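You operate a simulated robot arm through the tools that you are given. There is no shell and no other tool. Be economical: measure what you need, move in short steps, check, and stop when the job is done.

Carry out the task below with a simulated two-armed robot. There is one attempt and no reset: what you move stays moved.

JOB
Stack the metal block marked "B3" from the top of the wide steel bench on top of the metal block marked "B2". Put the cartridge marked "6 l/min" from the top of the wide steel bench on top of the small box there and the cartridge labelled "5 l/min" on the top of the long green bench. Stack the box labelled "small" from the top of the long workbench on top of the box marked "clips". Fetch the grey coil block labelled "110" from the top of the wide steel bench and set it in the grey tub. Put the bottle labelled "pump oil" from the top of the small steel table on the top of the black shelf unit and the bottle that says "gear oil" on the shelf under the long workbench. Take the black rubber block on the top of the small steel table and put it away on the shelf of the long green bench. Any order will do. Set down upright: cartridge, bottle, black rubber block.

The check looks at the end state, three seconds after you hand in, the way a careful person would. Anything else that was tipped, shoved, dropped, spilled or broken makes it a failure.

ROBOT AND FRAMES
Two 7-joint arms with four-finger grippers on one trunk, on a base that drives. Base frame: it is fixed to the floor where the robot stands at the start and does not move with it; the origin is under the middle of the robot, x ahead of it, y to its left, z up; the surface under the hand at the start is at about z = 0.85. Readings come in m, degrees, newtons and seconds.
The left shoulder is at the start at [0.04, 0.181, 1.229], the right one opposite. With the tool pointing down near the work surface each hand reaches from about 0.3 to 0.82 m from the robot's upright axis, wherever it stands, measured 20 degrees to its own side. Places, roughly: black bottle, white bottle [0, -1.25, 1]; black rubber block (6x6x8 cm) [0, -1.5, 0.8]; clips box, white box [0.75, 2.75, 0.75]; grey coil block [0.25, 0, 0.75]; grey tub (12x12x5 cm) [-3.8, 1, 0.4]; metal block [0.75, 0.25, 1]; shelf of the long green bench [-2.3, 1.8, 0.2]; shelf under the long workbench [0.7, 3.5, 0.2]; small box [0.75, 0, 0.75]; top of the black shelf unit [-0.6, -1.3, 0.8]; top of the long green bench [-2.3, 1.8, 0.8]. Payload 3.67 kg a hand.
Tool frame (each hand has its own): the origin (TCP) lies between the finger pads and is the grasp point; the fingertips stand 0.028 m ahead of it; z points along the fingers, y is the line along which they close. Largest opening 0.112 m; the body of the gripper starts 0.073 m behind the TCP.
Orientation is that of the tool frame in the base frame, as a unit quaternion [x, y, z, w]. With the fingers straight down and closing along the base's y, the tool's x points along the base's -x, its y along +y and its z along -z.

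CONTROLS
- The arms move only by the tool nudge_tool. It takes "left_steps", "right_steps" or both (then of equal length, played together; a hand with none holds still); each is a list of rows, each a list of 7 numbers: the shift along the base's x, y, z in m, then the turn, a rotation vector about the base's x, y, z in degrees, then the finger opening in m, from 0 to 0.112. In form: [[dx, dy, dz, ax, ay, az, hand], ...]. A call has 1 to 10 rows; each row shifts and turns the commanded pose from where the row before left it. Each row takes 0.2 s and may step no farther than 0.05 m and 8.6 degrees from the row before; otherwise, or with a gripper value out of range, the whole call is refused. A pose out of reach is approached as far as the arm can. The call stops where the force on the tool passes 40 N (or 10 N more than at its start, if that is more) or the arm is blocked; 0.2 s more then pass. The fingers move at their own pace and stop on an object; they squeeze with about 27 N. The grip force told is the motor's: it shows also when the fingers shut on nothing. Time passes only in rows, and 0.2 s behind the last, so rows that do not move let the fingers close. The reply holds the time, the measured pose of the TCP, the force on the tool along the base axes, the opening and the grip force, in the units named above and with some noise, with the torque about the TCP (base axes, N m) and any sound that the robot's microphone picked up.
- Cameras (640 x 400 px; columns grow to the right, rows downward): "scene" is now at [0.1004, -0.0268, 1.4435]; the picture's right is [-0.31, -0.95, 0.00], its down [-0.67, 0.22, -0.71] and it looks along [0.68, -0.22, -0.70] (base axes); focal length 214 px, centre (320, 200). "left" rides on the left gripper at [0.06, 0.018, -0.104] in its tool frame; the picture's right is [-0.29, 0.96, 0.00], its down [-0.80, -0.24, -0.55] and it looks along [-0.53, -0.16, 0.83] (tool axes); focal length 234 px, centre (320, 200). "right" rides on the right gripper at [0.06, -0.018, -0.104] in its tool frame; the picture's right is [0.29, 0.96, 0.00], its down [-0.80, 0.24, -0.55] and it looks along [-0.53, 0.16, 0.83] (tool axes); focal length 234 px, centre (320, 200). There is no depth. A picture from a camera that has moved, and an enlarged one, comes with that camera's place and axes in the base frame and with its lens.
- camera(camera): a new picture of that camera. No time passes.
- move_column(by): slides the trunk up (or, below 0, down) by that many m; the arms and the scene camera ride with it, the base frame stays. It gives what a move gives, with no picture.
- roll_base(legs): drives the robot by 1 to 6 legs, each [ahead, left, turn to the left] in m, m and degrees, along the robot's own axes; the way and the turn of a leg run together, so that a leg with both is an arc; at most 1.5 m and 180 degrees a leg. The arms and the cameras ride along, it lands a little off, and it stops where it bumps. It gives what a move gives.
- head_to(pan, tilt): turns the head with the scene camera to pan (to the left, within 86 degrees either way) and tilt (down, from -29 to 69), counted from straight ahead of the robot. It gives what a move gives.
- inspect(camera, box): a new picture of the part [left, top, right, bottom] of that camera's present view, enlarged. No time passes.
- finish_job(): hands the job in; it is judged then, once.

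Work in short steps. Places have to be worked out from the pictures, the camera data and where the tool is seen: move nearer, look again, correct. Check each grasp and each placing, and mend what went wrong. You have 483 turns and 246 pictures in all, those below and enlarged ones among them. Open the grippers and draw the arms clear of the work before you hand the job in, unless the task says otherwise; then end with one line.

The tools are called after ">>>" as a command line: name --argument value ..., lists and objects as JSON in quotes. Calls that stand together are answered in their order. nudge_tool: Moves the arms, as the interface text tells. Its arguments: {"type":"object","properties":{"left_steps":{"type":"array"},"right_steps":{"type":"array"}},"required":[]} The other tools are called the same way: move_column (by) slides the trunk up or down; roll_base (legs) drives the base; head_to (pan, tilt) turns the head that bears the scene camera; camera (camera) takes a picture; inspect (camera, box) takes an enlarged picture of a part of a camera's view; finish_job () hands the job in.

At the start:

```text
clock: 0.0
left_tcp_pos: [0.5592, 0.1743, 1.1976]
left_ee_rot: [0.001, 1.0, 0.0, 0.0]
left_wrist_force: [2.2, 0.0, -0.7]
left_ft_torque: [-0.03, -0.01, -0.01]
left_opening: 0.1119
left_finger_force: 0.1
right_tcp_pos: [0.4902, -0.3178, 1.1976]
right_ee_rot: [0.0, 1.0, 0.0, 0.0]
right_wrist_force: [-0.4, 0.5, -0.1]
right_ft_torque: [0.03, -0.03, -0.01]
right_opening: 0.1118
right_finger_force: 0.0
trunk travel left (down, up): [-0.35, 0.164]
robot x, y, heading: [-0.0012, 0.0013, 0.1]
head pan, tilt: [-18.0, 44.8]
```

scene: 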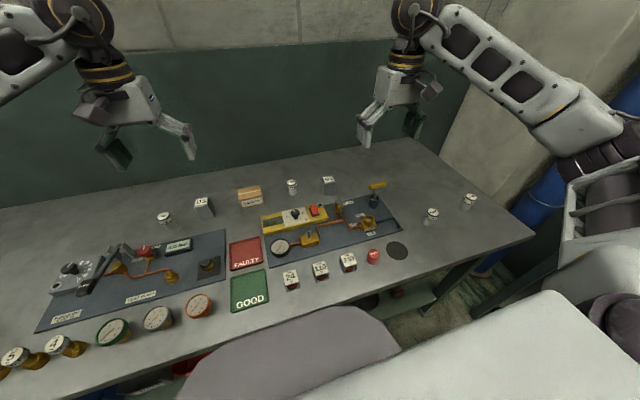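
right: 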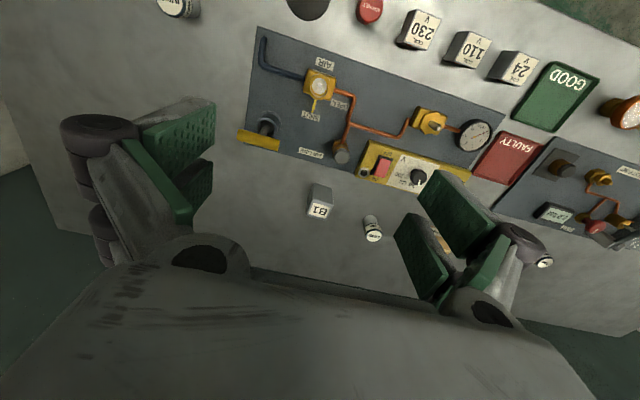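
left: 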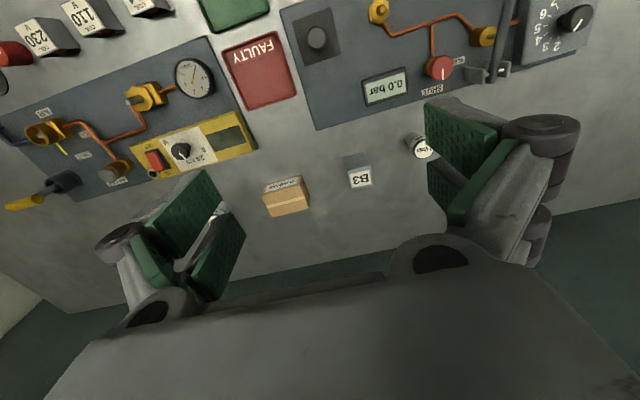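

I start by enlarging the scene view to identify the labelled objects on the steel bench.

>>> inspect --camera "scene" --box '[140, 150, 360, 290]'

>>> inspect --camera "scene" --box '[320, 150, 540, 290]'

>>> head_to --pan 30 --tilt 40

```text
2.86 times, centred on (250, 220) of scene
camera zoom: at [0.1004, -0.0268, 1.4435], right [-0.31, -0.95, 0.0], down [-0.67, 0.22, -0.71], along [0.68, -0.22, -0.7], focal length 613 px, centre (520, 143)
```

zoom: 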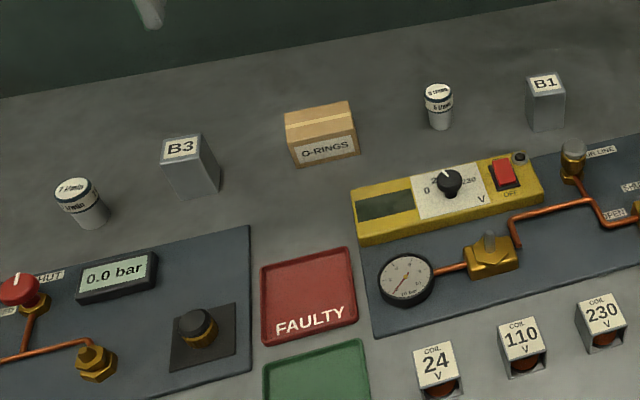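

```text
2.86 times, centred on (430, 220) of scene
camera zoom: at [0.1004, -0.0268, 1.4435], right [-0.31, -0.95, 0.0], down [-0.67, 0.22, -0.71], along [0.68, -0.22, -0.7], focal length 613 px, centre (6, 143)
```

zoom: 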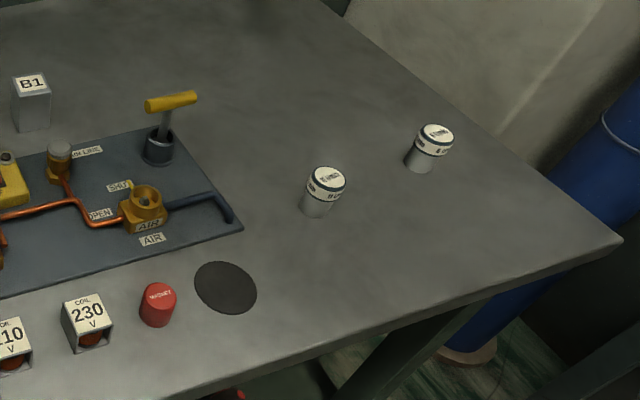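

```text
clock: 1.2
left_tcp_pos: [0.5578, 0.1738, 1.1991]
left_ee_rot: [0.0, 1.0, 0.0, 0.0]
left_wrist_force: [-0.1, 0.8, -0.2]
left_ft_torque: [-0.01, 0.0, 0.01]
left_opening: 0.112
left_finger_force: 0.0
right_tcp_pos: [0.4903, -0.3182, 1.198]
right_ee_rot: [-0.001, 1.0, 0.0, 0.0]
right_wrist_force: [-0.2, 0.2, 0.3]
right_ft_torque: [0.03, -0.01, -0.03]
right_opening: 0.1121
right_finger_force: 0.0
trunk travel left (down, up): [-0.35, 0.164]
robot x, y, heading: [-0.0001, 0.0011, 0.1]
head pan, tilt: [30.0, 40.0]
```

The cartridge labels need more zoom; first I look at the left part of the bench.

>>> camera --camera "scene"

```text
240 pictures are left
camera scene: at [0.0965, 0.0408, 1.4504], right [0.5, -0.87, 0.0], down [-0.56, -0.32, -0.77], along [0.66, 0.38, -0.64], focal length 214 px, centre (320, 200)
```

scene: 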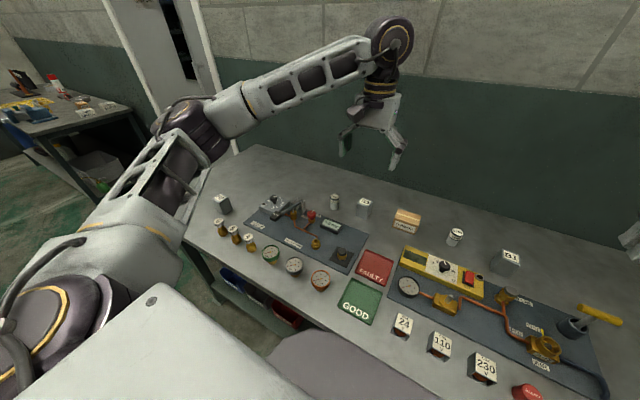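

The block at far left is likely B2; zooming on it and on the cartridges.

>>> inspect --camera "scene" --box '[200, 180, 280, 230]'

>>> inspect --camera "scene" --box '[315, 180, 395, 230]'

>>> inspect --camera "scene" --box '[425, 215, 489, 255]'

>>> head_to --pan -30 --tilt 40

```text
8.00 times, centred on (240, 205) of scene
camera zoom: at [0.0965, 0.0408, 1.4504], right [0.5, -0.87, 0.0], down [-0.56, -0.32, -0.77], along [0.66, 0.38, -0.64], focal length 1716 px, centre (960, 160)
```

zoom: 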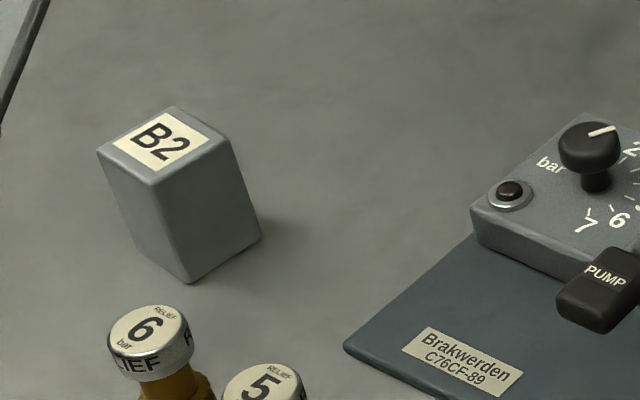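

```text
8.00 times, centred on (355, 205) of scene
camera zoom: at [0.0965, 0.0408, 1.4504], right [0.5, -0.87, 0.0], down [-0.56, -0.32, -0.77], along [0.66, 0.38, -0.64], focal length 1716 px, centre (40, 160)
```

zoom: 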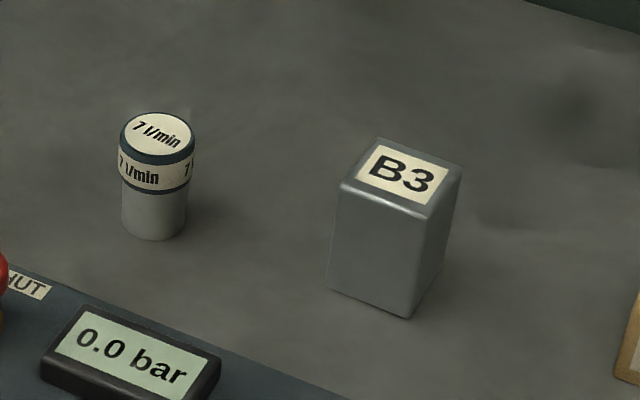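

```text
10.00 times, centred on (457, 235) of scene
camera zoom: at [0.0965, 0.0408, 1.4504], right [0.5, -0.87, 0.0], down [-0.56, -0.32, -0.77], along [0.66, 0.38, -0.64], focal length 2145 px, centre (-1050, -150)
```

zoom: 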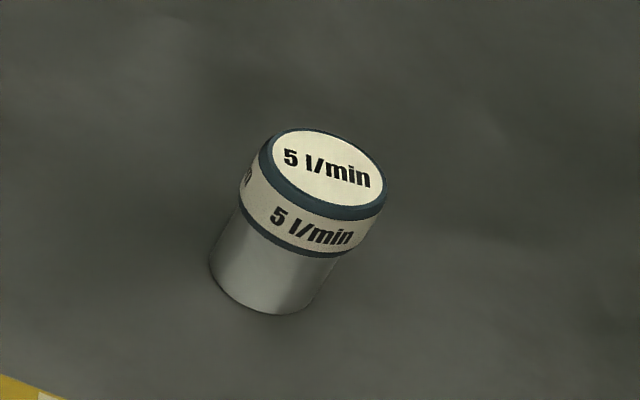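

```text
clock: 2.5
left_tcp_pos: [0.559, 0.1732, 1.1989]
left_ee_rot: [0.001, 1.0, 0.0, 0.0]
left_wrist_force: [0.3, 0.0, 0.1]
left_ft_torque: [0.0, 0.0, 0.0]
left_opening: 0.1119
left_finger_force: 0.1
right_tcp_pos: [0.4899, -0.3183, 1.1986]
right_ee_rot: [0.001, 1.0, 0.0, 0.0]
right_wrist_force: [0.2, -0.6, -0.6]
right_ft_torque: [-0.01, 0.01, 0.02]
right_opening: 0.1121
right_finger_force: 0.1
trunk travel left (down, up): [-0.35, 0.164]
robot x, y, heading: [0.0004, 0.0023, -0.1]
head pan, tilt: [-30.0, 40.0]
```

5 and 7 l/min are identified. Now the right end of the bench.

>>> camera --camera "scene"

```text
236 pictures are left
camera scene: at [0.0965, -0.0441, 1.4504], right [-0.5, -0.87, 0.0], down [-0.56, 0.32, -0.77], along [0.66, -0.38, -0.64], focal length 214 px, centre (320, 200)
```

scene: 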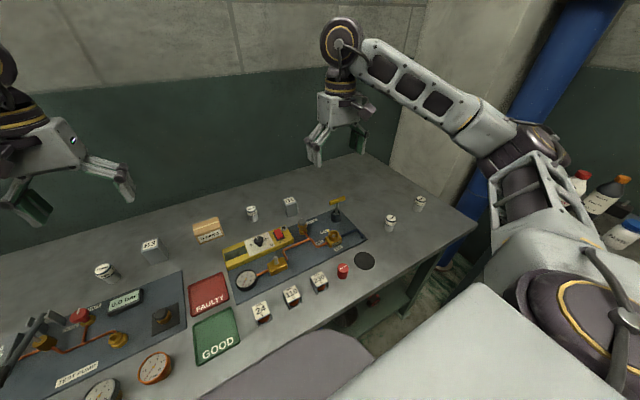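

Enlarging the two right-hand cartridges, and looking at the right side of the room too.

>>> inspect --camera "scene" --box '[375, 185, 439, 225]'

>>> inspect --camera "scene" --box '[180, 190, 308, 270]'

>>> head_to --pan -80 --tilt 35

>>> camera --camera "scene"

>>> head_to --pan 80 --tilt 25

>>> camera --camera "scene"

```text
10.00 times, centred on (407, 205) of scene
camera zoom: at [0.0965, -0.0441, 1.4504], right [-0.5, -0.87, 0.0], down [-0.56, 0.32, -0.77], along [0.66, -0.38, -0.64], focal length 2145 px, centre (-550, 150)
```

zoom: 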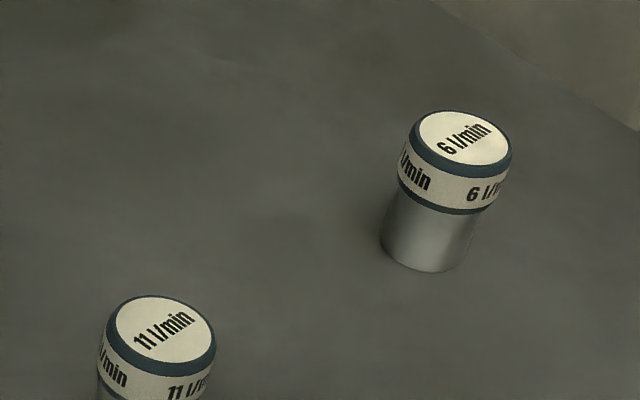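

```text
5.00 times, centred on (244, 230) of scene
camera zoom: at [0.0965, -0.0441, 1.4504], right [-0.5, -0.87, 0.0], down [-0.56, 0.32, -0.77], along [0.66, -0.38, -0.64], focal length 1072 px, centre (700, 50)
```

zoom: 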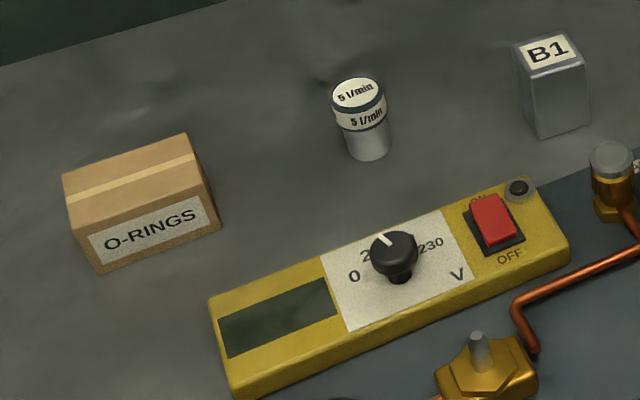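

```text
clock: 3.6
left_tcp_pos: [0.5585, 0.1727, 1.1986]
left_ee_rot: [0.0, 1.0, 0.0, 0.0]
left_wrist_force: [-0.2, 0.0, 0.5]
left_ft_torque: [0.0, 0.0, 0.0]
left_opening: 0.1121
left_finger_force: 0.0
right_tcp_pos: [0.4901, -0.318, 1.198]
right_ee_rot: [0.0, 1.0, -0.001, -0.001]
right_wrist_force: [-0.3, 0.6, -0.1]
right_ft_torque: [0.05, 0.0, 0.02]
right_opening: 0.112
right_finger_force: 0.0
trunk travel left (down, up): [-0.35, 0.164]
robot x, y, heading: [-0.0025, 0.0017, -0.0]
head pan, tilt: [-80.0, 35.0]
```

```text
233 pictures are left
camera scene: at [0.0382, -0.0884, 1.4579], right [-0.98, -0.17, 0.0], down [-0.1, 0.56, -0.82], along [0.14, -0.81, -0.57], focal length 214 px, centre (320, 200)
```

scene: 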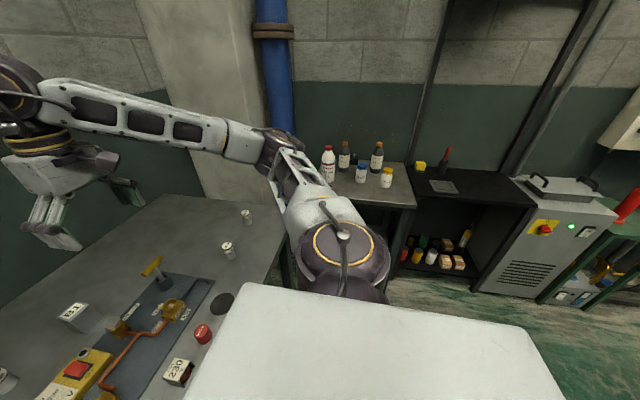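

```text
clock: 6.1
left_tcp_pos: [0.5587, 0.1733, 1.1975]
left_ee_rot: [0.0, 1.0, 0.0, 0.0]
left_wrist_force: [-0.2, -0.9, 0.6]
left_ft_torque: [0.0, 0.03, 0.01]
left_opening: 0.1119
left_finger_force: 0.1
right_tcp_pos: [0.4896, -0.3187, 1.1969]
right_ee_rot: [0.0, 1.0, 0.0, 0.0]
right_wrist_force: [-0.1, 0.4, 0.4]
right_ft_torque: [0.01, -0.02, -0.01]
right_opening: 0.112
right_finger_force: 0.1
trunk travel left (down, up): [-0.35, 0.164]
robot x, y, heading: [0.0003, -0.0008, 0.1]
head pan, tilt: [80.0, 25.0]
```

```text
232 pictures are left
camera scene: at [0.0389, 0.0891, 1.4737], right [0.98, -0.17, 0.0], down [-0.07, -0.42, -0.91], along [0.16, 0.89, -0.42], focal length 214 px, centre (320, 200)
```

scene: 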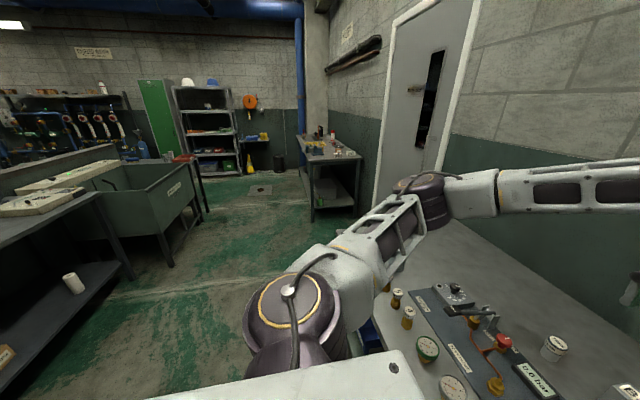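

The 6 l/min one is the farthest right; small steel table is to the right, long workbench far left. I first shift the base left so the left arm reaches both B3 and B2.

>>> roll_base --legs '[[0, 0.3, 0]]'

>>> head_to --pan 15 --tilt 48

>>> camera --camera "scene"

>>> camera --camera "left"

```text
clock: 8.2
left_tcp_pos: [0.5581, 0.4713, 1.198]
left_ee_rot: [-0.001, 1.0, 0.001, 0.0]
left_wrist_force: [-0.2, 0.7, 0.3]
left_ft_torque: [0.0, 0.0, -0.06]
left_opening: 0.112
left_finger_force: 0.2
right_tcp_pos: [0.4916, -0.0206, 1.1974]
right_ee_rot: [0.001, 1.0, 0.0, 0.0]
right_wrist_force: [-0.1, 0.6, -0.5]
right_ft_torque: [-0.01, 0.07, 0.01]
right_opening: 0.1121
right_finger_force: 0.1
trunk travel left (down, up): [-0.35, 0.164]
robot x, y, heading: [0.0027, 0.2983, 0.1]
head pan, tilt: [80.0, 25.0]
```

```text
clock: 9.5
left_tcp_pos: [0.5562, 0.4722, 1.1991]
left_ee_rot: [0.0, 1.0, 0.0, 0.0]
left_wrist_force: [0.2, -0.2, -0.8]
left_ft_torque: [0.0, -0.01, 0.0]
left_opening: 0.112
left_finger_force: 0.0
right_tcp_pos: [0.49, -0.0197, 1.1982]
right_ee_rot: [0.001, 1.0, 0.0, 0.0]
right_wrist_force: [-0.2, 0.8, 0.1]
right_ft_torque: [-0.03, 0.03, -0.02]
right_opening: 0.1118
right_finger_force: 0.0
trunk travel left (down, up): [-0.35, 0.164]
robot x, y, heading: [-0.0011, 0.3, 0.1]
head pan, tilt: [15.0, 48.0]
```

```text
231 pictures are left
camera scene: at [0.0987, 0.3169, 1.439], right [0.26, -0.97, 0.0], down [-0.72, -0.19, -0.67], along [0.65, 0.17, -0.74], focal length 214 px, centre (320, 200)
```

scene: 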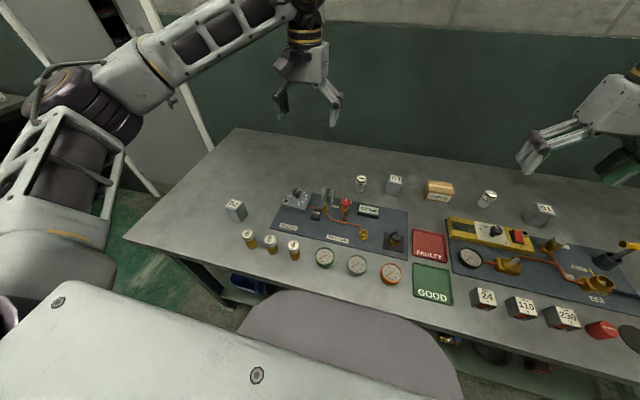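

```text
230 pictures are left
camera left: at [0.4978, 0.4886, 1.3019], right [0.29, 0.96, 0.0], down [0.8, -0.24, 0.55], along [0.53, -0.16, -0.83], focal length 234 px, centre (320, 200)
```

left: 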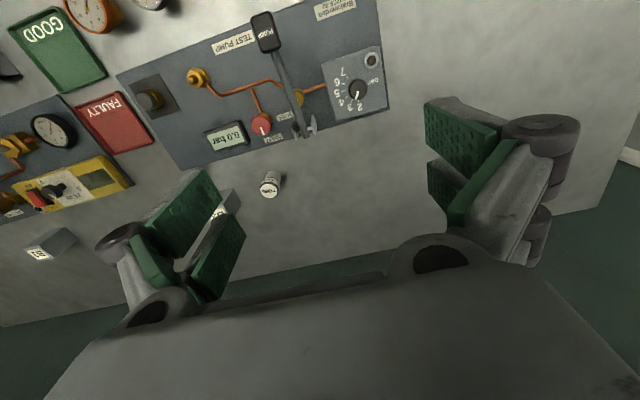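

Enlarging B3 and B2 for measurement.

>>> inspect --camera "scene" --box '[364, 165, 428, 205]'

>>> inspect --camera "scene" --box '[204, 190, 268, 230]'

```text
10.00 times, centred on (396, 185) of scene
camera zoom: at [0.0987, 0.3169, 1.439], right [0.26, -0.97, 0.0], down [-0.72, -0.19, -0.67], along [0.65, 0.17, -0.74], focal length 2145 px, centre (-440, 350)
```

zoom: 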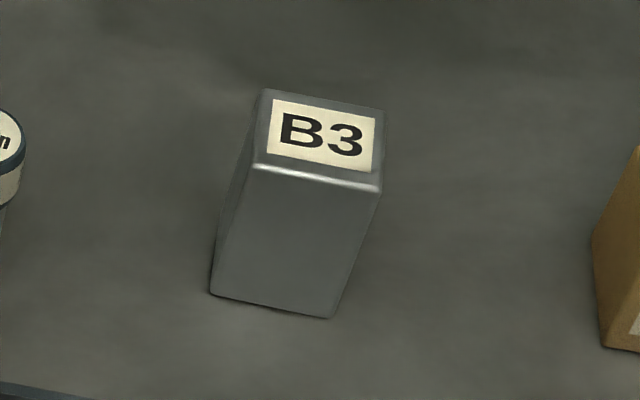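

```text
10.00 times, centred on (236, 210) of scene
camera zoom: at [0.0987, 0.3169, 1.439], right [0.26, -0.97, 0.0], down [-0.72, -0.19, -0.67], along [0.65, 0.17, -0.74], focal length 2145 px, centre (1160, 100)
```

zoom: 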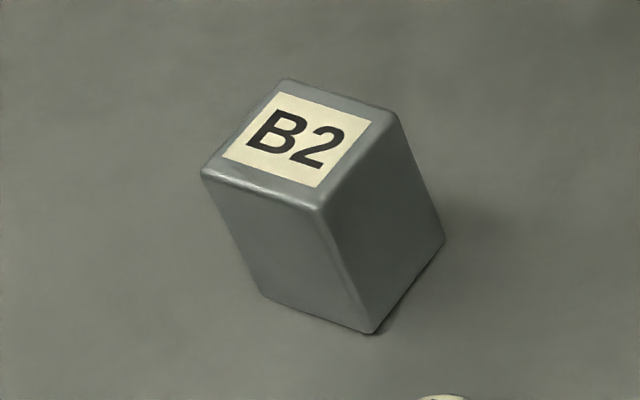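

B3 is about 4.5×4.5×7 cm centred near (0.729, 0.197); B2 centre near (0.466, 0.702), yawed about -8°. I move the left hand above B3 to about z=1.05.

>>> nudge_tool --left_steps '[[0.0215, -0.0344, -0.0188, 0, 0, 0, 0.112], [0.0215, -0.0344, -0.0188, 0, 0, 0, 0.112], [0.0215, -0.0344, -0.0188, 0, 0, 0, 0.112], [0.0215, -0.0344, -0.0188, 0, 0, 0, 0.112], [0.0215, -0.0344, -0.0188, 0, 0, 0, 0.112], [0.0215, -0.0344, -0.0188, 0, 0, 0, 0.112], [0.0215, -0.0344, -0.0188, 0, 0, 0, 0.112], [0.0215, -0.0344, -0.0188, 0, 0, 0, 0.112], [0, 0, 0, 0, 0, 0, 0.112]]'

>>> camera --camera "left"

>>> camera --camera "scene"

```text
clock: 11.5
left_tcp_pos: [0.7093, 0.2111, 1.0535]
left_ee_rot: [0.0, 1.0, -0.001, 0.0]
left_wrist_force: [0.4, 0.1, 0.5]
left_ft_torque: [-0.13, 0.04, -0.04]
left_opening: 0.112
left_finger_force: 0.0
left hand out of reach, approached as far as the arm can: row 8
right_tcp_pos: [0.4919, -0.0176, 1.1981]
right_ee_rot: [0.0, 1.0, 0.0, -0.001]
right_wrist_force: [-0.3, 0.8, 0.3]
right_ft_torque: [-0.01, 0.03, -0.01]
right_opening: 0.1124
right_finger_force: 0.1
trunk travel left (down, up): [-0.35, 0.164]
robot x, y, heading: [-0.003, 0.2991, 0.4]
head pan, tilt: [15.0, 48.0]
```

```text
227 pictures are left
camera left: at [0.6489, 0.2275, 1.158], right [0.29, 0.96, 0.0], down [0.8, -0.24, 0.55], along [0.53, -0.16, -0.83], focal length 234 px, centre (320, 200)
```

left: 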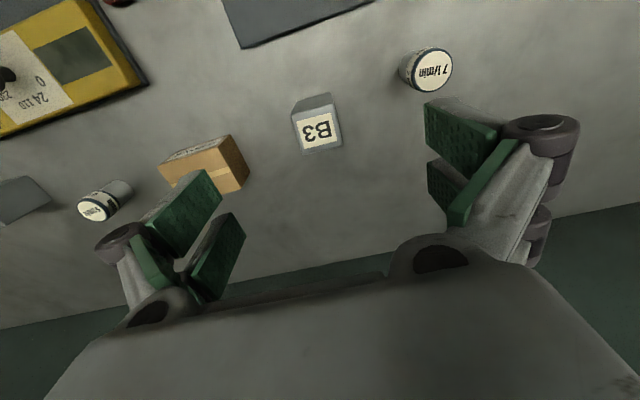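

```text
226 pictures are left
camera scene: at [0.1002, 0.3197, 1.4388], right [0.26, -0.97, 0.0], down [-0.72, -0.19, -0.67], along [0.65, 0.17, -0.74], focal length 214 px, centre (320, 200)
```

scene: 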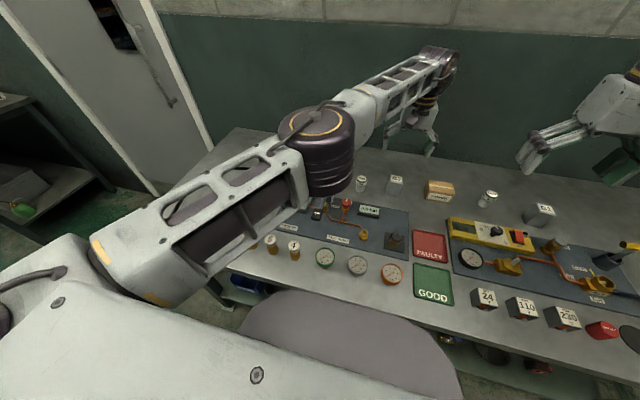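

Reach is limiting; moving the base 0.2 m right puts both B3 and B2 well within the left arm's reach.

>>> roll_base --legs '[[0, -0.2, 0]]'

>>> nudge_tool --left_steps '[[0.008, 0.038, 0, 0, 0, 0, 0.112], [0.0, 0.038, 0, 0, 0, 0, 0.112], [0.0, 0.038, 0, 0, 0, 0, 0.112], [0.0, 0.038, 0, 0, 0, 0, 0.112], [0.0, 0.038, 0, 0, 0, 0, 0.112], [0, 0, 0, 0, 0, 0, 0.112]]'

>>> inspect --camera "left" --box '[240, 50, 400, 150]'

```text
clock: 13.2
left_tcp_pos: [0.7076, 0.0079, 1.0549]
left_ee_rot: [-0.001, 1.0, 0.0, 0.0]
left_wrist_force: [0.2, 0.4, 0.5]
left_ft_torque: [0.0, 0.0, -0.02]
left_opening: 0.1119
left_finger_force: 0.1
right_tcp_pos: [0.4911, -0.2202, 1.1983]
right_ee_rot: [0.0, 1.0, 0.0, 0.0]
right_wrist_force: [-0.2, 0.7, -0.9]
right_ft_torque: [0.01, -0.01, 0.01]
right_opening: 0.1121
right_finger_force: 0.1
trunk travel left (down, up): [-0.35, 0.164]
robot x, y, heading: [-0.0009, 0.0973, 0.1]
head pan, tilt: [15.0, 48.0]
```

```text
clock: 14.6
left_tcp_pos: [0.7169, 0.197, 1.0534]
left_ee_rot: [-0.001, 1.0, 0.0, 0.0]
left_wrist_force: [0.3, -0.4, 0.7]
left_ft_torque: [-0.01, 0.02, 0.02]
left_opening: 0.1122
left_finger_force: 0.1
right_tcp_pos: [0.49, -0.2208, 1.1972]
right_ee_rot: [0.0, 1.0, -0.001, 0.001]
right_wrist_force: [0.5, -0.5, 0.0]
right_ft_torque: [-0.01, 0.02, -0.01]
right_opening: 0.1118
right_finger_force: 0.2
trunk travel left (down, up): [-0.35, 0.164]
robot x, y, heading: [0.0005, 0.0961, 0.2]
head pan, tilt: [15.0, 48.0]
```

```text
4.00 times, centred on (320, 100) of left
camera zoom: at [0.6564, 0.2135, 1.1581], right [0.29, 0.96, 0.0], down [0.8, -0.24, 0.55], along [0.53, -0.16, -0.83], focal length 937 px, centre (320, 600)
```

zoom: 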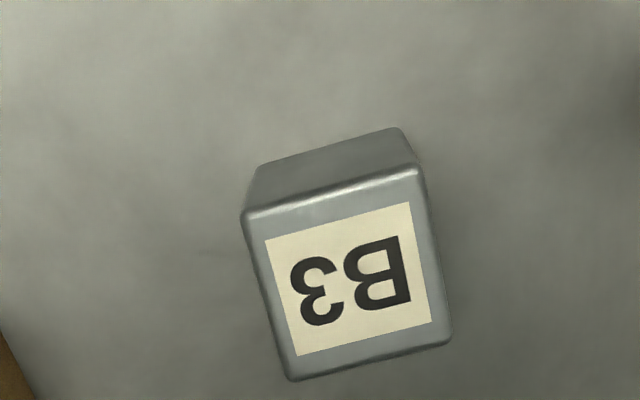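

Hand camera puts B3 at about (0.718, 0.203). I descend to z≈0.897 and close.

>>> nudge_tool --left_steps '[[0.002, 0.006, -0.04, 0, 0, 0, 0.112], [0, 0, -0.04, 0, 0, 0, 0.112], [0, 0, -0.04, 0, 0, 0, 0.112], [0, 0, -0.036, 0, 0, 0, 0.112], [0, 0, 0, 0, 0, 0, 0.112], [0, 0, 0, 0, 0, 0, 0.07], [0, 0, 0, 0, 0, 0, 0.03], [0, 0, 0, 0, 0, 0, 0.03]]'

>>> camera --camera "left"

```text
clock: 16.4
left_tcp_pos: [0.7173, 0.2034, 0.8999]
left_ee_rot: [-0.001, 1.0, 0.0, 0.0]
left_wrist_force: [0.2, -0.7, 0.5]
left_ft_torque: [0.12, -0.09, -0.04]
left_opening: 0.0457
left_finger_force: 27.2
right_tcp_pos: [0.491, -0.2212, 1.1974]
right_ee_rot: [-0.001, 1.0, 0.001, 0.0]
right_wrist_force: [-0.5, -0.5, -0.4]
right_ft_torque: [-0.01, -0.02, 0.01]
right_opening: 0.112
right_finger_force: 0.0
trunk travel left (down, up): [-0.35, 0.164]
robot x, y, heading: [0.0003, 0.0987, -0.1]
head pan, tilt: [15.0, 48.0]
```

```text
224 pictures are left
camera left: at [0.6577, 0.2205, 1.0033], right [0.29, 0.96, 0.0], down [0.8, -0.24, 0.55], along [0.53, -0.16, -0.83], focal length 234 px, centre (320, 200)
```

left: 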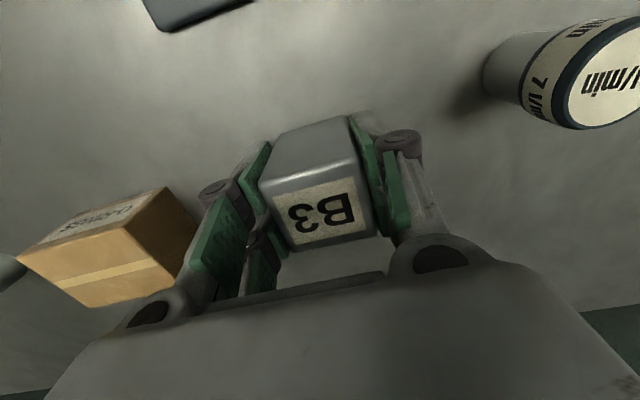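

B3 is held. Lift and carry toward B2, stopping short at height for a look.

>>> nudge_tool --left_steps '[[0, 0, 0.045, 0, 0, 0, 0.03], [0, 0, 0.045, 0, 0, 0, 0.03], [0, 0, 0.045, 0, 0, 0, 0.03], [0, 0, 0.045, 0, 0, 0, 0.03], [-0.02, 0.04, 0, 0, 0, 0, 0.03], [-0.02, 0.04, 0, 0, 0, 0, 0.03], [-0.02, 0.04, 0, 0, 0, 0, 0.03], [-0.02, 0.04, 0, 0, 0, 0, 0.03], [-0.02, 0.04, 0, 0, 0, 0, 0.03], [-0.02, 0.04, 0, 0, 0, 0, 0.03]]'

>>> nudge_tool --left_steps '[[-0.022, 0.043, 0, 0, 0, -2, 0.03], [-0.022, 0.043, 0, 0, 0, -2, 0.03], [-0.022, 0.043, 0, 0, 0, -2, 0.03], [-0.022, 0.043, 0, 0, 0, -2, 0.03], [-0.022, 0.043, 0, 0, 0, 0, 0.03], [0, 0, 0, 0, 0, 0, 0.03]]'

>>> camera --camera "left"

```text
clock: 18.6
left_tcp_pos: [0.5958, 0.4456, 1.0797]
left_ee_rot: [0.0, 1.0, -0.001, 0.0]
left_wrist_force: [0.4, 0.0, -7.9]
left_ft_torque: [0.0, 0.0, -0.02]
left_opening: 0.0457
left_finger_force: 26.2
right_tcp_pos: [0.4893, -0.2181, 1.1984]
right_ee_rot: [0.0, 1.0, -0.001, 0.0]
right_wrist_force: [0.2, 0.4, 0.5]
right_ft_torque: [-0.04, -0.01, -0.01]
right_opening: 0.1121
right_finger_force: 0.2
trunk travel left (down, up): [-0.35, 0.164]
robot x, y, heading: [0.0046, 0.0999, -0.2]
head pan, tilt: [15.0, 48.0]
```

```text
clock: 20.0
left_tcp_pos: [0.4844, 0.6332, 1.079]
left_ee_rot: [0.065, 0.998, 0.001, -0.001]
left_wrist_force: [0.4, -0.2, -9.0]
left_ft_torque: [0.03, 0.04, -0.02]
left_opening: 0.0457
left_finger_force: 26.8
left hand out of reach, approached as far as the arm can: row 5
right_tcp_pos: [0.493, -0.2192, 1.1968]
right_ee_rot: [0.0, 1.0, 0.0, -0.001]
right_wrist_force: [-0.5, -0.4, -0.3]
right_ft_torque: [-0.04, 0.03, 0.0]
right_opening: 0.1123
right_finger_force: 0.2
trunk travel left (down, up): [-0.35, 0.164]
robot x, y, heading: [-0.0021, 0.0997, -0.0]
head pan, tilt: [15.0, 48.0]
```

```text
223 pictures are left
camera left: at [0.4277, 0.6576, 1.1827], right [0.41, 0.91, 0.0], down [0.76, -0.34, 0.55], along [0.5, -0.23, -0.83], focal length 234 px, centre (320, 200)
```

left: 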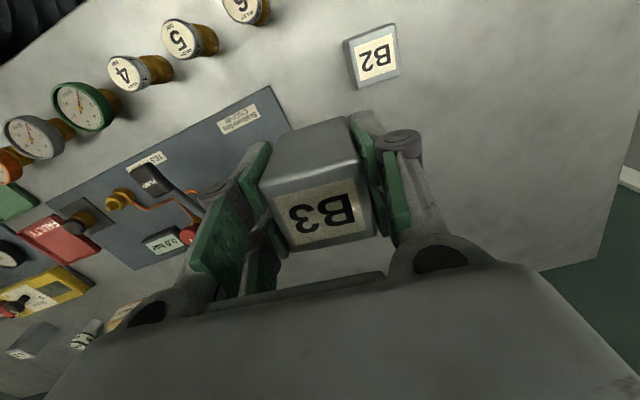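

The arm is limited sideways here, so I shift the base left 0.25 m with the block held, keeping the hand high.

>>> roll_base --legs '[[0, 0.22, 0]]'

>>> nudge_tool --left_steps '[[0, -0.04, 0, 0, 0, 0, 0.03], [0, -0.04, 0, 0, 0, 0, 0.03], [0, -0.04, 0, 0, 0, 0, 0.03], [0, -0.033, 0, 0, 0, 0, 0.03], [0, 0, 0, 0, 0, 0, 0.03]]'

>>> inspect --camera "left" --box '[280, 0, 440, 100]'

>>> inspect --camera "left" --box '[240, 90, 464, 230]'

```text
clock: 21.7
left_tcp_pos: [0.4834, 0.8534, 1.0789]
left_ee_rot: [0.065, 0.998, 0.0, 0.0]
left_wrist_force: [-0.6, 0.0, -9.1]
left_ft_torque: [0.0, 0.01, -0.01]
left_opening: 0.0458
left_finger_force: 27.2
right_tcp_pos: [0.4907, -0.0011, 1.1977]
right_ee_rot: [0.0, 1.0, 0.0, 0.001]
right_wrist_force: [0.5, -0.8, 1.0]
right_ft_torque: [0.0, 0.01, 0.01]
right_opening: 0.1118
right_finger_force: 0.0
trunk travel left (down, up): [-0.35, 0.164]
robot x, y, heading: [-0.0003, 0.3204, 0.2]
head pan, tilt: [15.0, 48.0]
```

```text
clock: 22.9
left_tcp_pos: [0.4837, 0.7015, 1.0786]
left_ee_rot: [0.065, 0.998, 0.001, 0.001]
left_wrist_force: [-0.1, 0.4, -8.9]
left_ft_torque: [-0.02, 0.05, 0.03]
left_opening: 0.0461
left_finger_force: 27.2
right_tcp_pos: [0.4918, 0.0009, 1.1984]
right_ee_rot: [0.001, 1.0, -0.001, 0.0]
right_wrist_force: [0.4, 1.5, -0.4]
right_ft_torque: [-0.05, -0.02, -0.02]
right_opening: 0.112
right_finger_force: 0.0
trunk travel left (down, up): [-0.35, 0.164]
robot x, y, heading: [0.0029, 0.3159, 0.0]
head pan, tilt: [15.0, 48.0]
```

```text
4.00 times, centred on (360, 50) of left
camera zoom: at [0.4255, 0.726, 1.1823], right [0.41, 0.91, 0.0], down [0.76, -0.34, 0.55], along [0.51, -0.22, -0.83], focal length 937 px, centre (160, 800)
```

zoom: 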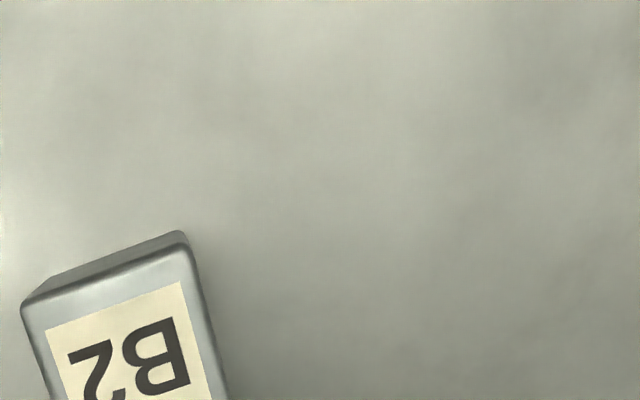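

```text
2.86 times, centred on (352, 160) of left
camera zoom: at [0.4255, 0.726, 1.1823], right [0.41, 0.91, 0.0], down [0.76, -0.34, 0.55], along [0.51, -0.22, -0.83], focal length 669 px, centre (229, 314)
```

zoom: 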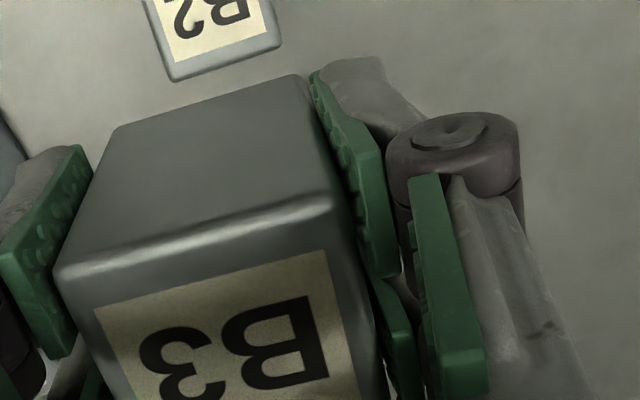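

B2 centre measured at (0.4595, 0.703), yaw matches. I align and descend to just above contact.

>>> nudge_tool --left_steps '[[-0.0242, 0.0015, 0, 0, 0, 0, 0.03], [0, 0, -0.03, 0, 0, 0, 0.03], [0, 0, -0.03, 0, 0, 0, 0.03], [0, 0, -0.03, 0, 0, 0, 0.03], [0, 0, -0.01, 0, 0, 0, 0.03], [0, 0, 0, 0, 0, 0, 0.03]]'

>>> camera --camera "left"

>>> head_to --pan 48 --tilt 45

>>> camera --camera "scene"

```text
clock: 24.3
left_tcp_pos: [0.458, 0.7019, 0.9787]
left_ee_rot: [0.065, 0.998, 0.0, 0.0]
left_wrist_force: [0.2, -0.5, -8.9]
left_ft_torque: [-0.01, 0.01, -0.03]
left_opening: 0.0459
left_finger_force: 27.3
right_tcp_pos: [0.4903, -0.0003, 1.1982]
right_ee_rot: [0.0, 1.0, 0.001, 0.0]
right_wrist_force: [0.2, 0.2, -1.0]
right_ft_torque: [0.04, 0.01, -0.03]
right_opening: 0.1119
right_finger_force: 0.2
trunk travel left (down, up): [-0.35, 0.164]
robot x, y, heading: [0.0014, 0.3161, 0.1]
head pan, tilt: [15.0, 48.0]
```

```text
220 pictures are left
camera left: at [0.4013, 0.7256, 1.0831], right [0.41, 0.91, 0.0], down [0.76, -0.34, 0.55], along [0.51, -0.22, -0.83], focal length 234 px, centre (320, 200)
```

left: 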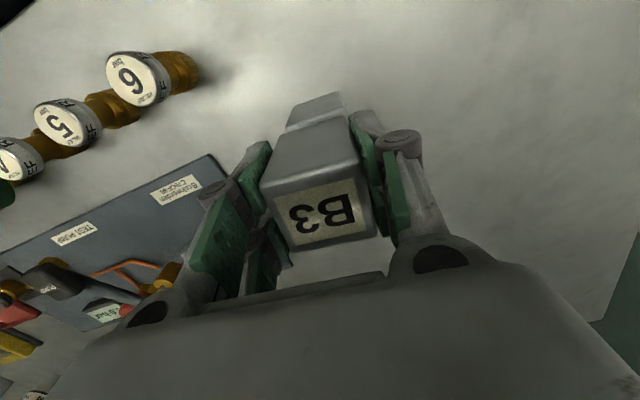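

```text
clock: 25.3
left_tcp_pos: [0.4595, 0.7016, 0.9788]
left_ee_rot: [0.064, 0.998, 0.001, 0.001]
left_wrist_force: [0.8, 0.8, -8.6]
left_ft_torque: [-0.01, 0.02, 0.0]
left_opening: 0.046
left_finger_force: 27.2
right_tcp_pos: [0.4917, -0.0014, 1.1973]
right_ee_rot: [0.0, 1.0, 0.0, 0.0]
right_wrist_force: [0.6, 0.2, 0.4]
right_ft_torque: [0.03, 0.02, 0.0]
right_opening: 0.1117
right_finger_force: 0.0
trunk travel left (down, up): [-0.35, 0.164]
robot x, y, heading: [-0.0018, 0.316, 0.0]
head pan, tilt: [48.0, 45.0]
```

```text
219 pictures are left
camera scene: at [0.0777, 0.3768, 1.4431], right [0.74, -0.67, 0.0], down [-0.47, -0.53, -0.71], along [0.47, 0.53, -0.71], focal length 214 px, centre (320, 200)
```

scene: 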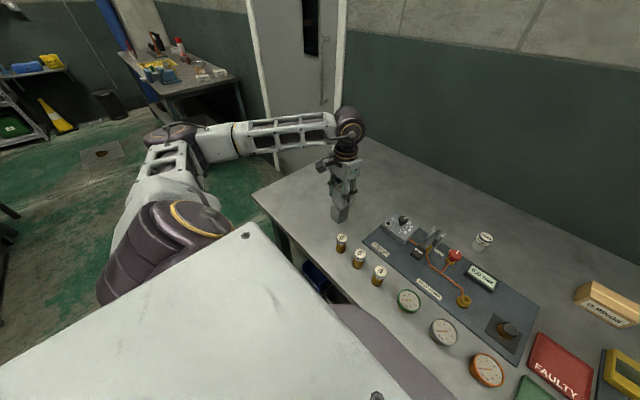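

Aligned by the hand view. Checking the gap in an enlarged scene view, then lowering in small steps.

>>> inspect --camera "scene" --box '[310, 180, 374, 220]'

>>> nudge_tool --left_steps '[[0, 0, -0.004, 0, 0, 0, 0.03], [0, 0, -0.003, 0, 0, 0, 0.03], [0, 0, 0, 0, 0, 0, 0.03]]'

>>> inspect --camera "scene" --box '[310, 180, 374, 220]'

```text
10.00 times, centred on (342, 200) of scene
camera zoom: at [0.0777, 0.3768, 1.4431], right [0.74, -0.67, 0.0], down [-0.47, -0.53, -0.71], along [0.47, 0.53, -0.71], focal length 2145 px, centre (100, 200)
```

zoom: 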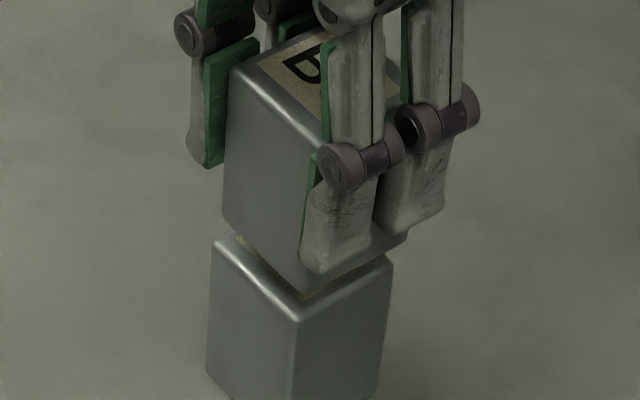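

```text
clock: 26.1
left_tcp_pos: [0.458, 0.701, 0.9717]
left_ee_rot: [0.065, 0.998, 0.002, -0.001]
left_wrist_force: [0.2, 0.5, -8.7]
left_ft_torque: [0.02, 0.0, -0.01]
left_opening: 0.046
left_finger_force: 27.1
right_tcp_pos: [0.4913, -0.0001, 1.1967]
right_ee_rot: [0.0, 1.0, 0.0, 0.0]
right_wrist_force: [-0.4, -0.5, -0.4]
right_ft_torque: [0.0, 0.01, -0.02]
right_opening: 0.112
right_finger_force: 0.1
trunk travel left (down, up): [-0.35, 0.164]
robot x, y, heading: [0.0035, 0.3203, 0.3]
head pan, tilt: [48.0, 45.0]
```

```text
10.00 times, centred on (342, 200) of scene
camera zoom: at [0.0776, 0.3768, 1.4431], right [0.74, -0.67, 0.0], down [-0.47, -0.53, -0.71], along [0.47, 0.53, -0.71], focal length 2145 px, centre (100, 200)
```

zoom: 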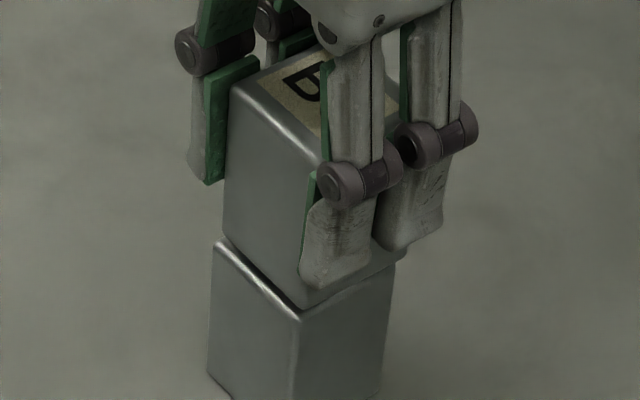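

Nearly touching; small correction and gentle lowering until contact.

>>> nudge_tool --left_steps '[[-0.001, 0.001, -0.001, 0, 0, 0, 0.03], [0, 0, -0.0015, 0, 0, 0, 0.03], [0, 0, -0.0015, 0, 0, 0, 0.03], [0, 0, 0, 0, 0, 0, 0.03]]'

```text
clock: 27.1
left_tcp_pos: [0.4576, 0.703, 0.9695]
left_ee_rot: [0.064, 0.998, 0.001, 0.0]
left_wrist_force: [-0.3, -0.1, -8.1]
left_ft_torque: [0.0, 0.01, 0.04]
left_opening: 0.0459
left_finger_force: 27.0
right_tcp_pos: [0.4904, -0.0003, 1.1977]
right_ee_rot: [0.0, 1.0, 0.001, 0.0]
right_wrist_force: [-0.4, 0.2, -0.3]
right_ft_torque: [0.01, -0.05, -0.03]
right_opening: 0.1119
right_finger_force: 0.0
trunk travel left (down, up): [-0.35, 0.164]
robot x, y, heading: [0.0012, 0.3171, 0.2]
head pan, tilt: [48.0, 45.0]
```

>>> nudge_tool --left_steps '[[0, 0, -0.0015, 0, 0, 0, 0.03], [0, 0, -0.0015, 0, 0, 0, 0.03], [0, 0, 0, 0, 0, 0, 0.03]]'

>>> inspect --camera "scene" --box '[310, 180, 374, 220]'

```text
clock: 27.9
left_tcp_pos: [0.4576, 0.7022, 0.968]
left_ee_rot: [0.064, 0.998, 0.002, 0.003]
left_wrist_force: [1.0, 3.3, 19.3]
left_ft_torque: [0.13, 0.55, -0.06]
left_opening: 0.0459
left_finger_force: 26.8
right_tcp_pos: [0.4892, -0.0009, 1.1971]
right_ee_rot: [0.001, 1.0, 0.0, 0.001]
right_wrist_force: [-0.3, 0.1, -0.2]
right_ft_torque: [-0.04, 0.01, 0.0]
right_opening: 0.112
right_finger_force: 0.1
trunk travel left (down, up): [-0.35, 0.164]
robot x, y, heading: [-0.0032, 0.3182, 0.3]
head pan, tilt: [48.0, 45.0]
```

```text
10.00 times, centred on (342, 200) of scene
camera zoom: at [0.0756, 0.3756, 1.4434], right [0.74, -0.67, 0.0], down [-0.47, -0.53, -0.71], along [0.47, 0.53, -0.71], focal length 2145 px, centre (100, 200)
```

zoom: 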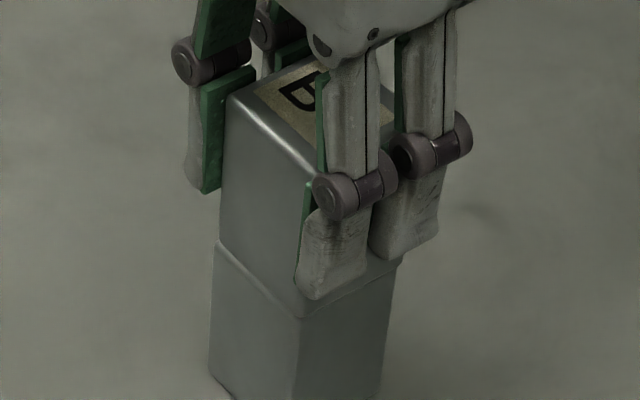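

Contact is made (~28 N) and alignment looks good. Open and lift.

>>> nudge_tool --left_steps '[[0, 0, 0.001, 0, 0, 0, 0.06], [0, 0, 0, 0, 0, 0, 0.1], [0, 0, 0.03, 0, 0, 0, 0.11], [0, 0, 0.045, 0, 0, 0, 0.11], [0, 0, 0.045, 0, 0, 0, 0.11], [0, 0, 0.045, 0, 0, 0, 0.11]]'

>>> inspect --camera "scene" --box '[294, 170, 390, 230]'

```text
clock: 29.3
left_tcp_pos: [0.4573, 0.7021, 1.1336]
left_ee_rot: [0.065, 0.998, 0.002, 0.0]
left_wrist_force: [-0.5, 0.3, 0.0]
left_ft_torque: [0.0, 0.0, -0.03]
left_opening: 0.11
left_finger_force: 0.2
right_tcp_pos: [0.4912, -0.0018, 1.1982]
right_ee_rot: [0.001, 1.0, 0.0, 0.0]
right_wrist_force: [-0.3, 0.7, 0.1]
right_ft_torque: [0.01, -0.01, 0.0]
right_opening: 0.1118
right_finger_force: 0.1
trunk travel left (down, up): [-0.35, 0.164]
robot x, y, heading: [-0.0002, 0.3185, 0.3]
head pan, tilt: [48.0, 45.0]
```

```text
6.67 times, centred on (342, 200) of scene
camera zoom: at [0.0769, 0.3757, 1.4432], right [0.74, -0.67, 0.0], down [-0.47, -0.53, -0.71], along [0.47, 0.53, -0.71], focal length 1430 px, centre (173, 200)
```

zoom: 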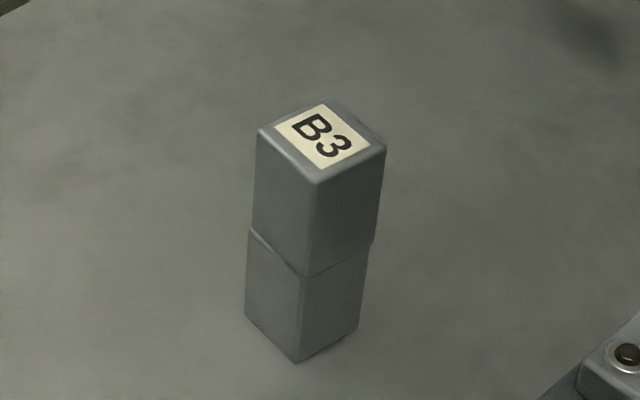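

B3 is stacked. Now drive right so the right arm reaches the 6 l/min cartridge (est. (0.465,-0.744)); also straighten the left hand's yaw.

>>> roll_base --legs '[[0, -0.62, 0]]'

>>> nudge_tool --left_steps '[[0, 0, 0.02, 0, 0, 7.5, 0.11], [0, 0, 0, 0, 0, 0, 0.11], [0, 0, 0, 0, 0, 0, 0.11], [0, 0, 0, 0, 0, 0, 0.11]]' --right_steps '[[0, -0.035, -0.03, 0, 0, 0, 0.08], [0, -0.035, -0.03, 0, 0, 0, 0.08], [0, -0.035, -0.03, 0, 0, 0, 0.08], [-0.02, -0.035, -0.03, 0, 0, 0, 0.08]]'

>>> camera --camera "right"

```text
clock: 32.9
left_tcp_pos: [0.4587, 0.0782, 1.1322]
left_ee_rot: [0.066, 0.998, 0.0, 0.001]
left_wrist_force: [-0.5, -0.3, -0.2]
left_ft_torque: [-0.01, -0.04, 0.01]
left_opening: 0.1099
left_finger_force: 0.1
right_tcp_pos: [0.4904, -0.6249, 1.1986]
right_ee_rot: [0.001, 1.0, 0.0, 0.0]
right_wrist_force: [0.8, 0.7, 0.2]
right_ft_torque: [-0.02, 0.01, -0.03]
right_opening: 0.1121
right_finger_force: 0.0
trunk travel left (down, up): [-0.35, 0.164]
robot x, y, heading: [-0.0003, -0.3054, -0.1]
head pan, tilt: [48.0, 45.0]
```

```text
refused: row 4 steps farther than a row can; nothing moved
```

```text
214 pictures are left
camera right: at [0.4303, -0.6429, 1.3026], right [-0.29, 0.96, 0.0], down [0.8, 0.24, 0.55], along [0.53, 0.16, -0.83], focal length 234 px, centre (320, 200)
```

right: 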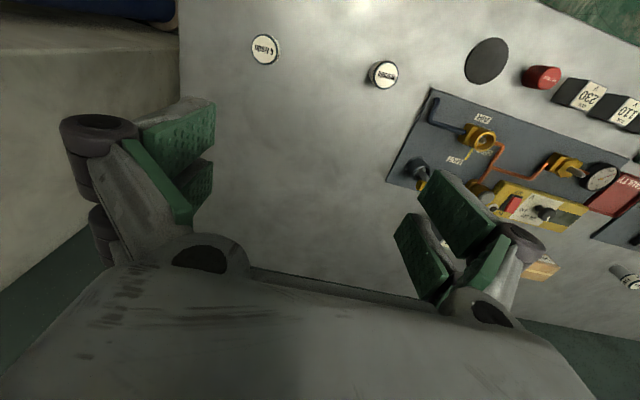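

The 6 l/min cartridge top is near (0.457, -0.718). Moving the right hand above it.

>>> nudge_tool --left_steps '[[0, 0, 0.02, 0, 0, 7.5, 0.11], [0, 0, 0, 0, 0, 0, 0.11], [0, 0, 0, 0, 0, 0, 0.11], [0, 0, 0, 0, 0, 0, 0.11], [0, 0, 0, 0, 0, 0, 0.11]]' --right_steps '[[-0.008, -0.0235, -0.037, 0, 0, 0, 0.09], [-0.008, -0.0235, -0.037, 0, 0, 0, 0.09], [-0.008, -0.0235, -0.037, 0, 0, 0, 0.09], [-0.009, -0.0235, -0.037, 0, 0, 0, 0.09], [0, 0, 0, 0, 0, 0, 0.09]]'

>>> camera --camera "right"

```text
clock: 34.1
left_tcp_pos: [0.4577, 0.079, 1.1525]
left_ee_rot: [0.001, 1.0, 0.002, 0.001]
left_wrist_force: [0.7, -0.4, -0.2]
left_ft_torque: [0.0, -0.03, 0.02]
left_opening: 0.11
left_finger_force: 0.0
right_tcp_pos: [0.4556, -0.7175, 1.0498]
right_ee_rot: [0.0, 1.0, 0.0, 0.001]
right_wrist_force: [0.0, 0.6, -0.4]
right_ft_torque: [0.01, -0.02, 0.0]
right_opening: 0.0901
right_finger_force: 0.1
trunk travel left (down, up): [-0.35, 0.164]
robot x, y, heading: [-0.0026, -0.3058, -0.1]
head pan, tilt: [48.0, 45.0]
```

```text
213 pictures are left
camera right: at [0.3979, -0.7365, 1.1536], right [-0.29, 0.96, 0.0], down [0.8, 0.24, 0.55], along [0.53, 0.16, -0.83], focal length 234 px, centre (320, 200)
```

right: 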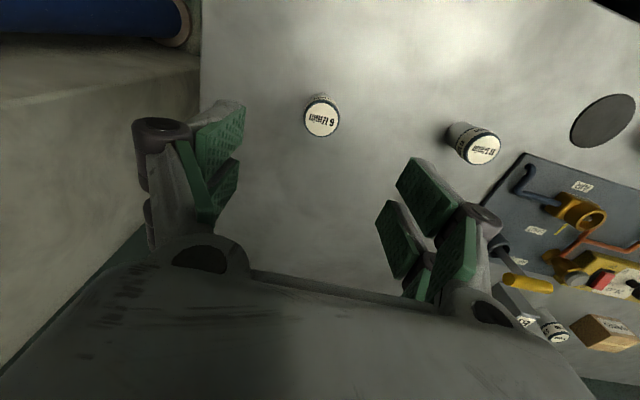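

The cartridge is about 6 cm tall, 3.6 cm wide at (0.4566, -0.7176), almost directly beneath. Descend and grip.

>>> nudge_tool --right_steps '[[0.001, 0, -0.04, 0, 0, 0, 0.09], [0, 0, -0.04, 0, 0, 0, 0.09], [0, 0, -0.04, 0, 0, 0, 0.09], [0, 0, -0.038, 0, 0, 0, 0.09], [0, 0, 0, 0, 0, 0, 0.09], [0, 0, 0, 0, 0, 0, 0.05], [0, 0, 0, 0, 0, 0, 0.02], [0, 0, 0, 0, 0, 0, 0.02]]'

>>> camera --camera "right"

```text
clock: 35.9
left_tcp_pos: [0.4574, 0.079, 1.1516]
left_ee_rot: [0.001, 1.0, 0.003, 0.001]
left_wrist_force: [0.1, 0.1, -0.5]
left_ft_torque: [0.0, -0.01, 0.02]
left_opening: 0.11
left_finger_force: 0.0
right_tcp_pos: [0.4592, -0.7176, 0.8906]
right_ee_rot: [0.001, 1.0, 0.0, 0.0]
right_wrist_force: [-0.2, -0.1, 0.3]
right_ft_torque: [0.0, 0.02, 0.0]
right_opening: 0.0346
right_finger_force: 27.1
trunk travel left (down, up): [-0.35, 0.164]
robot x, y, heading: [0.0017, -0.3064, 0.2]
head pan, tilt: [48.0, 45.0]
```

```text
212 pictures are left
camera right: at [0.3986, -0.7356, 0.9967], right [-0.29, 0.96, 0.0], down [0.8, 0.24, 0.55], along [0.53, 0.16, -0.83], focal length 234 px, centre (320, 200)
```

right: 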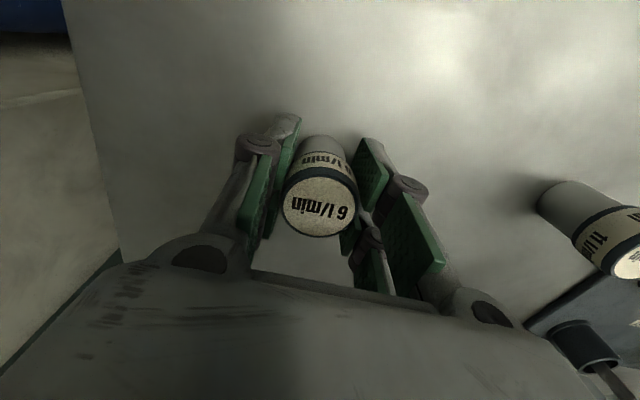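

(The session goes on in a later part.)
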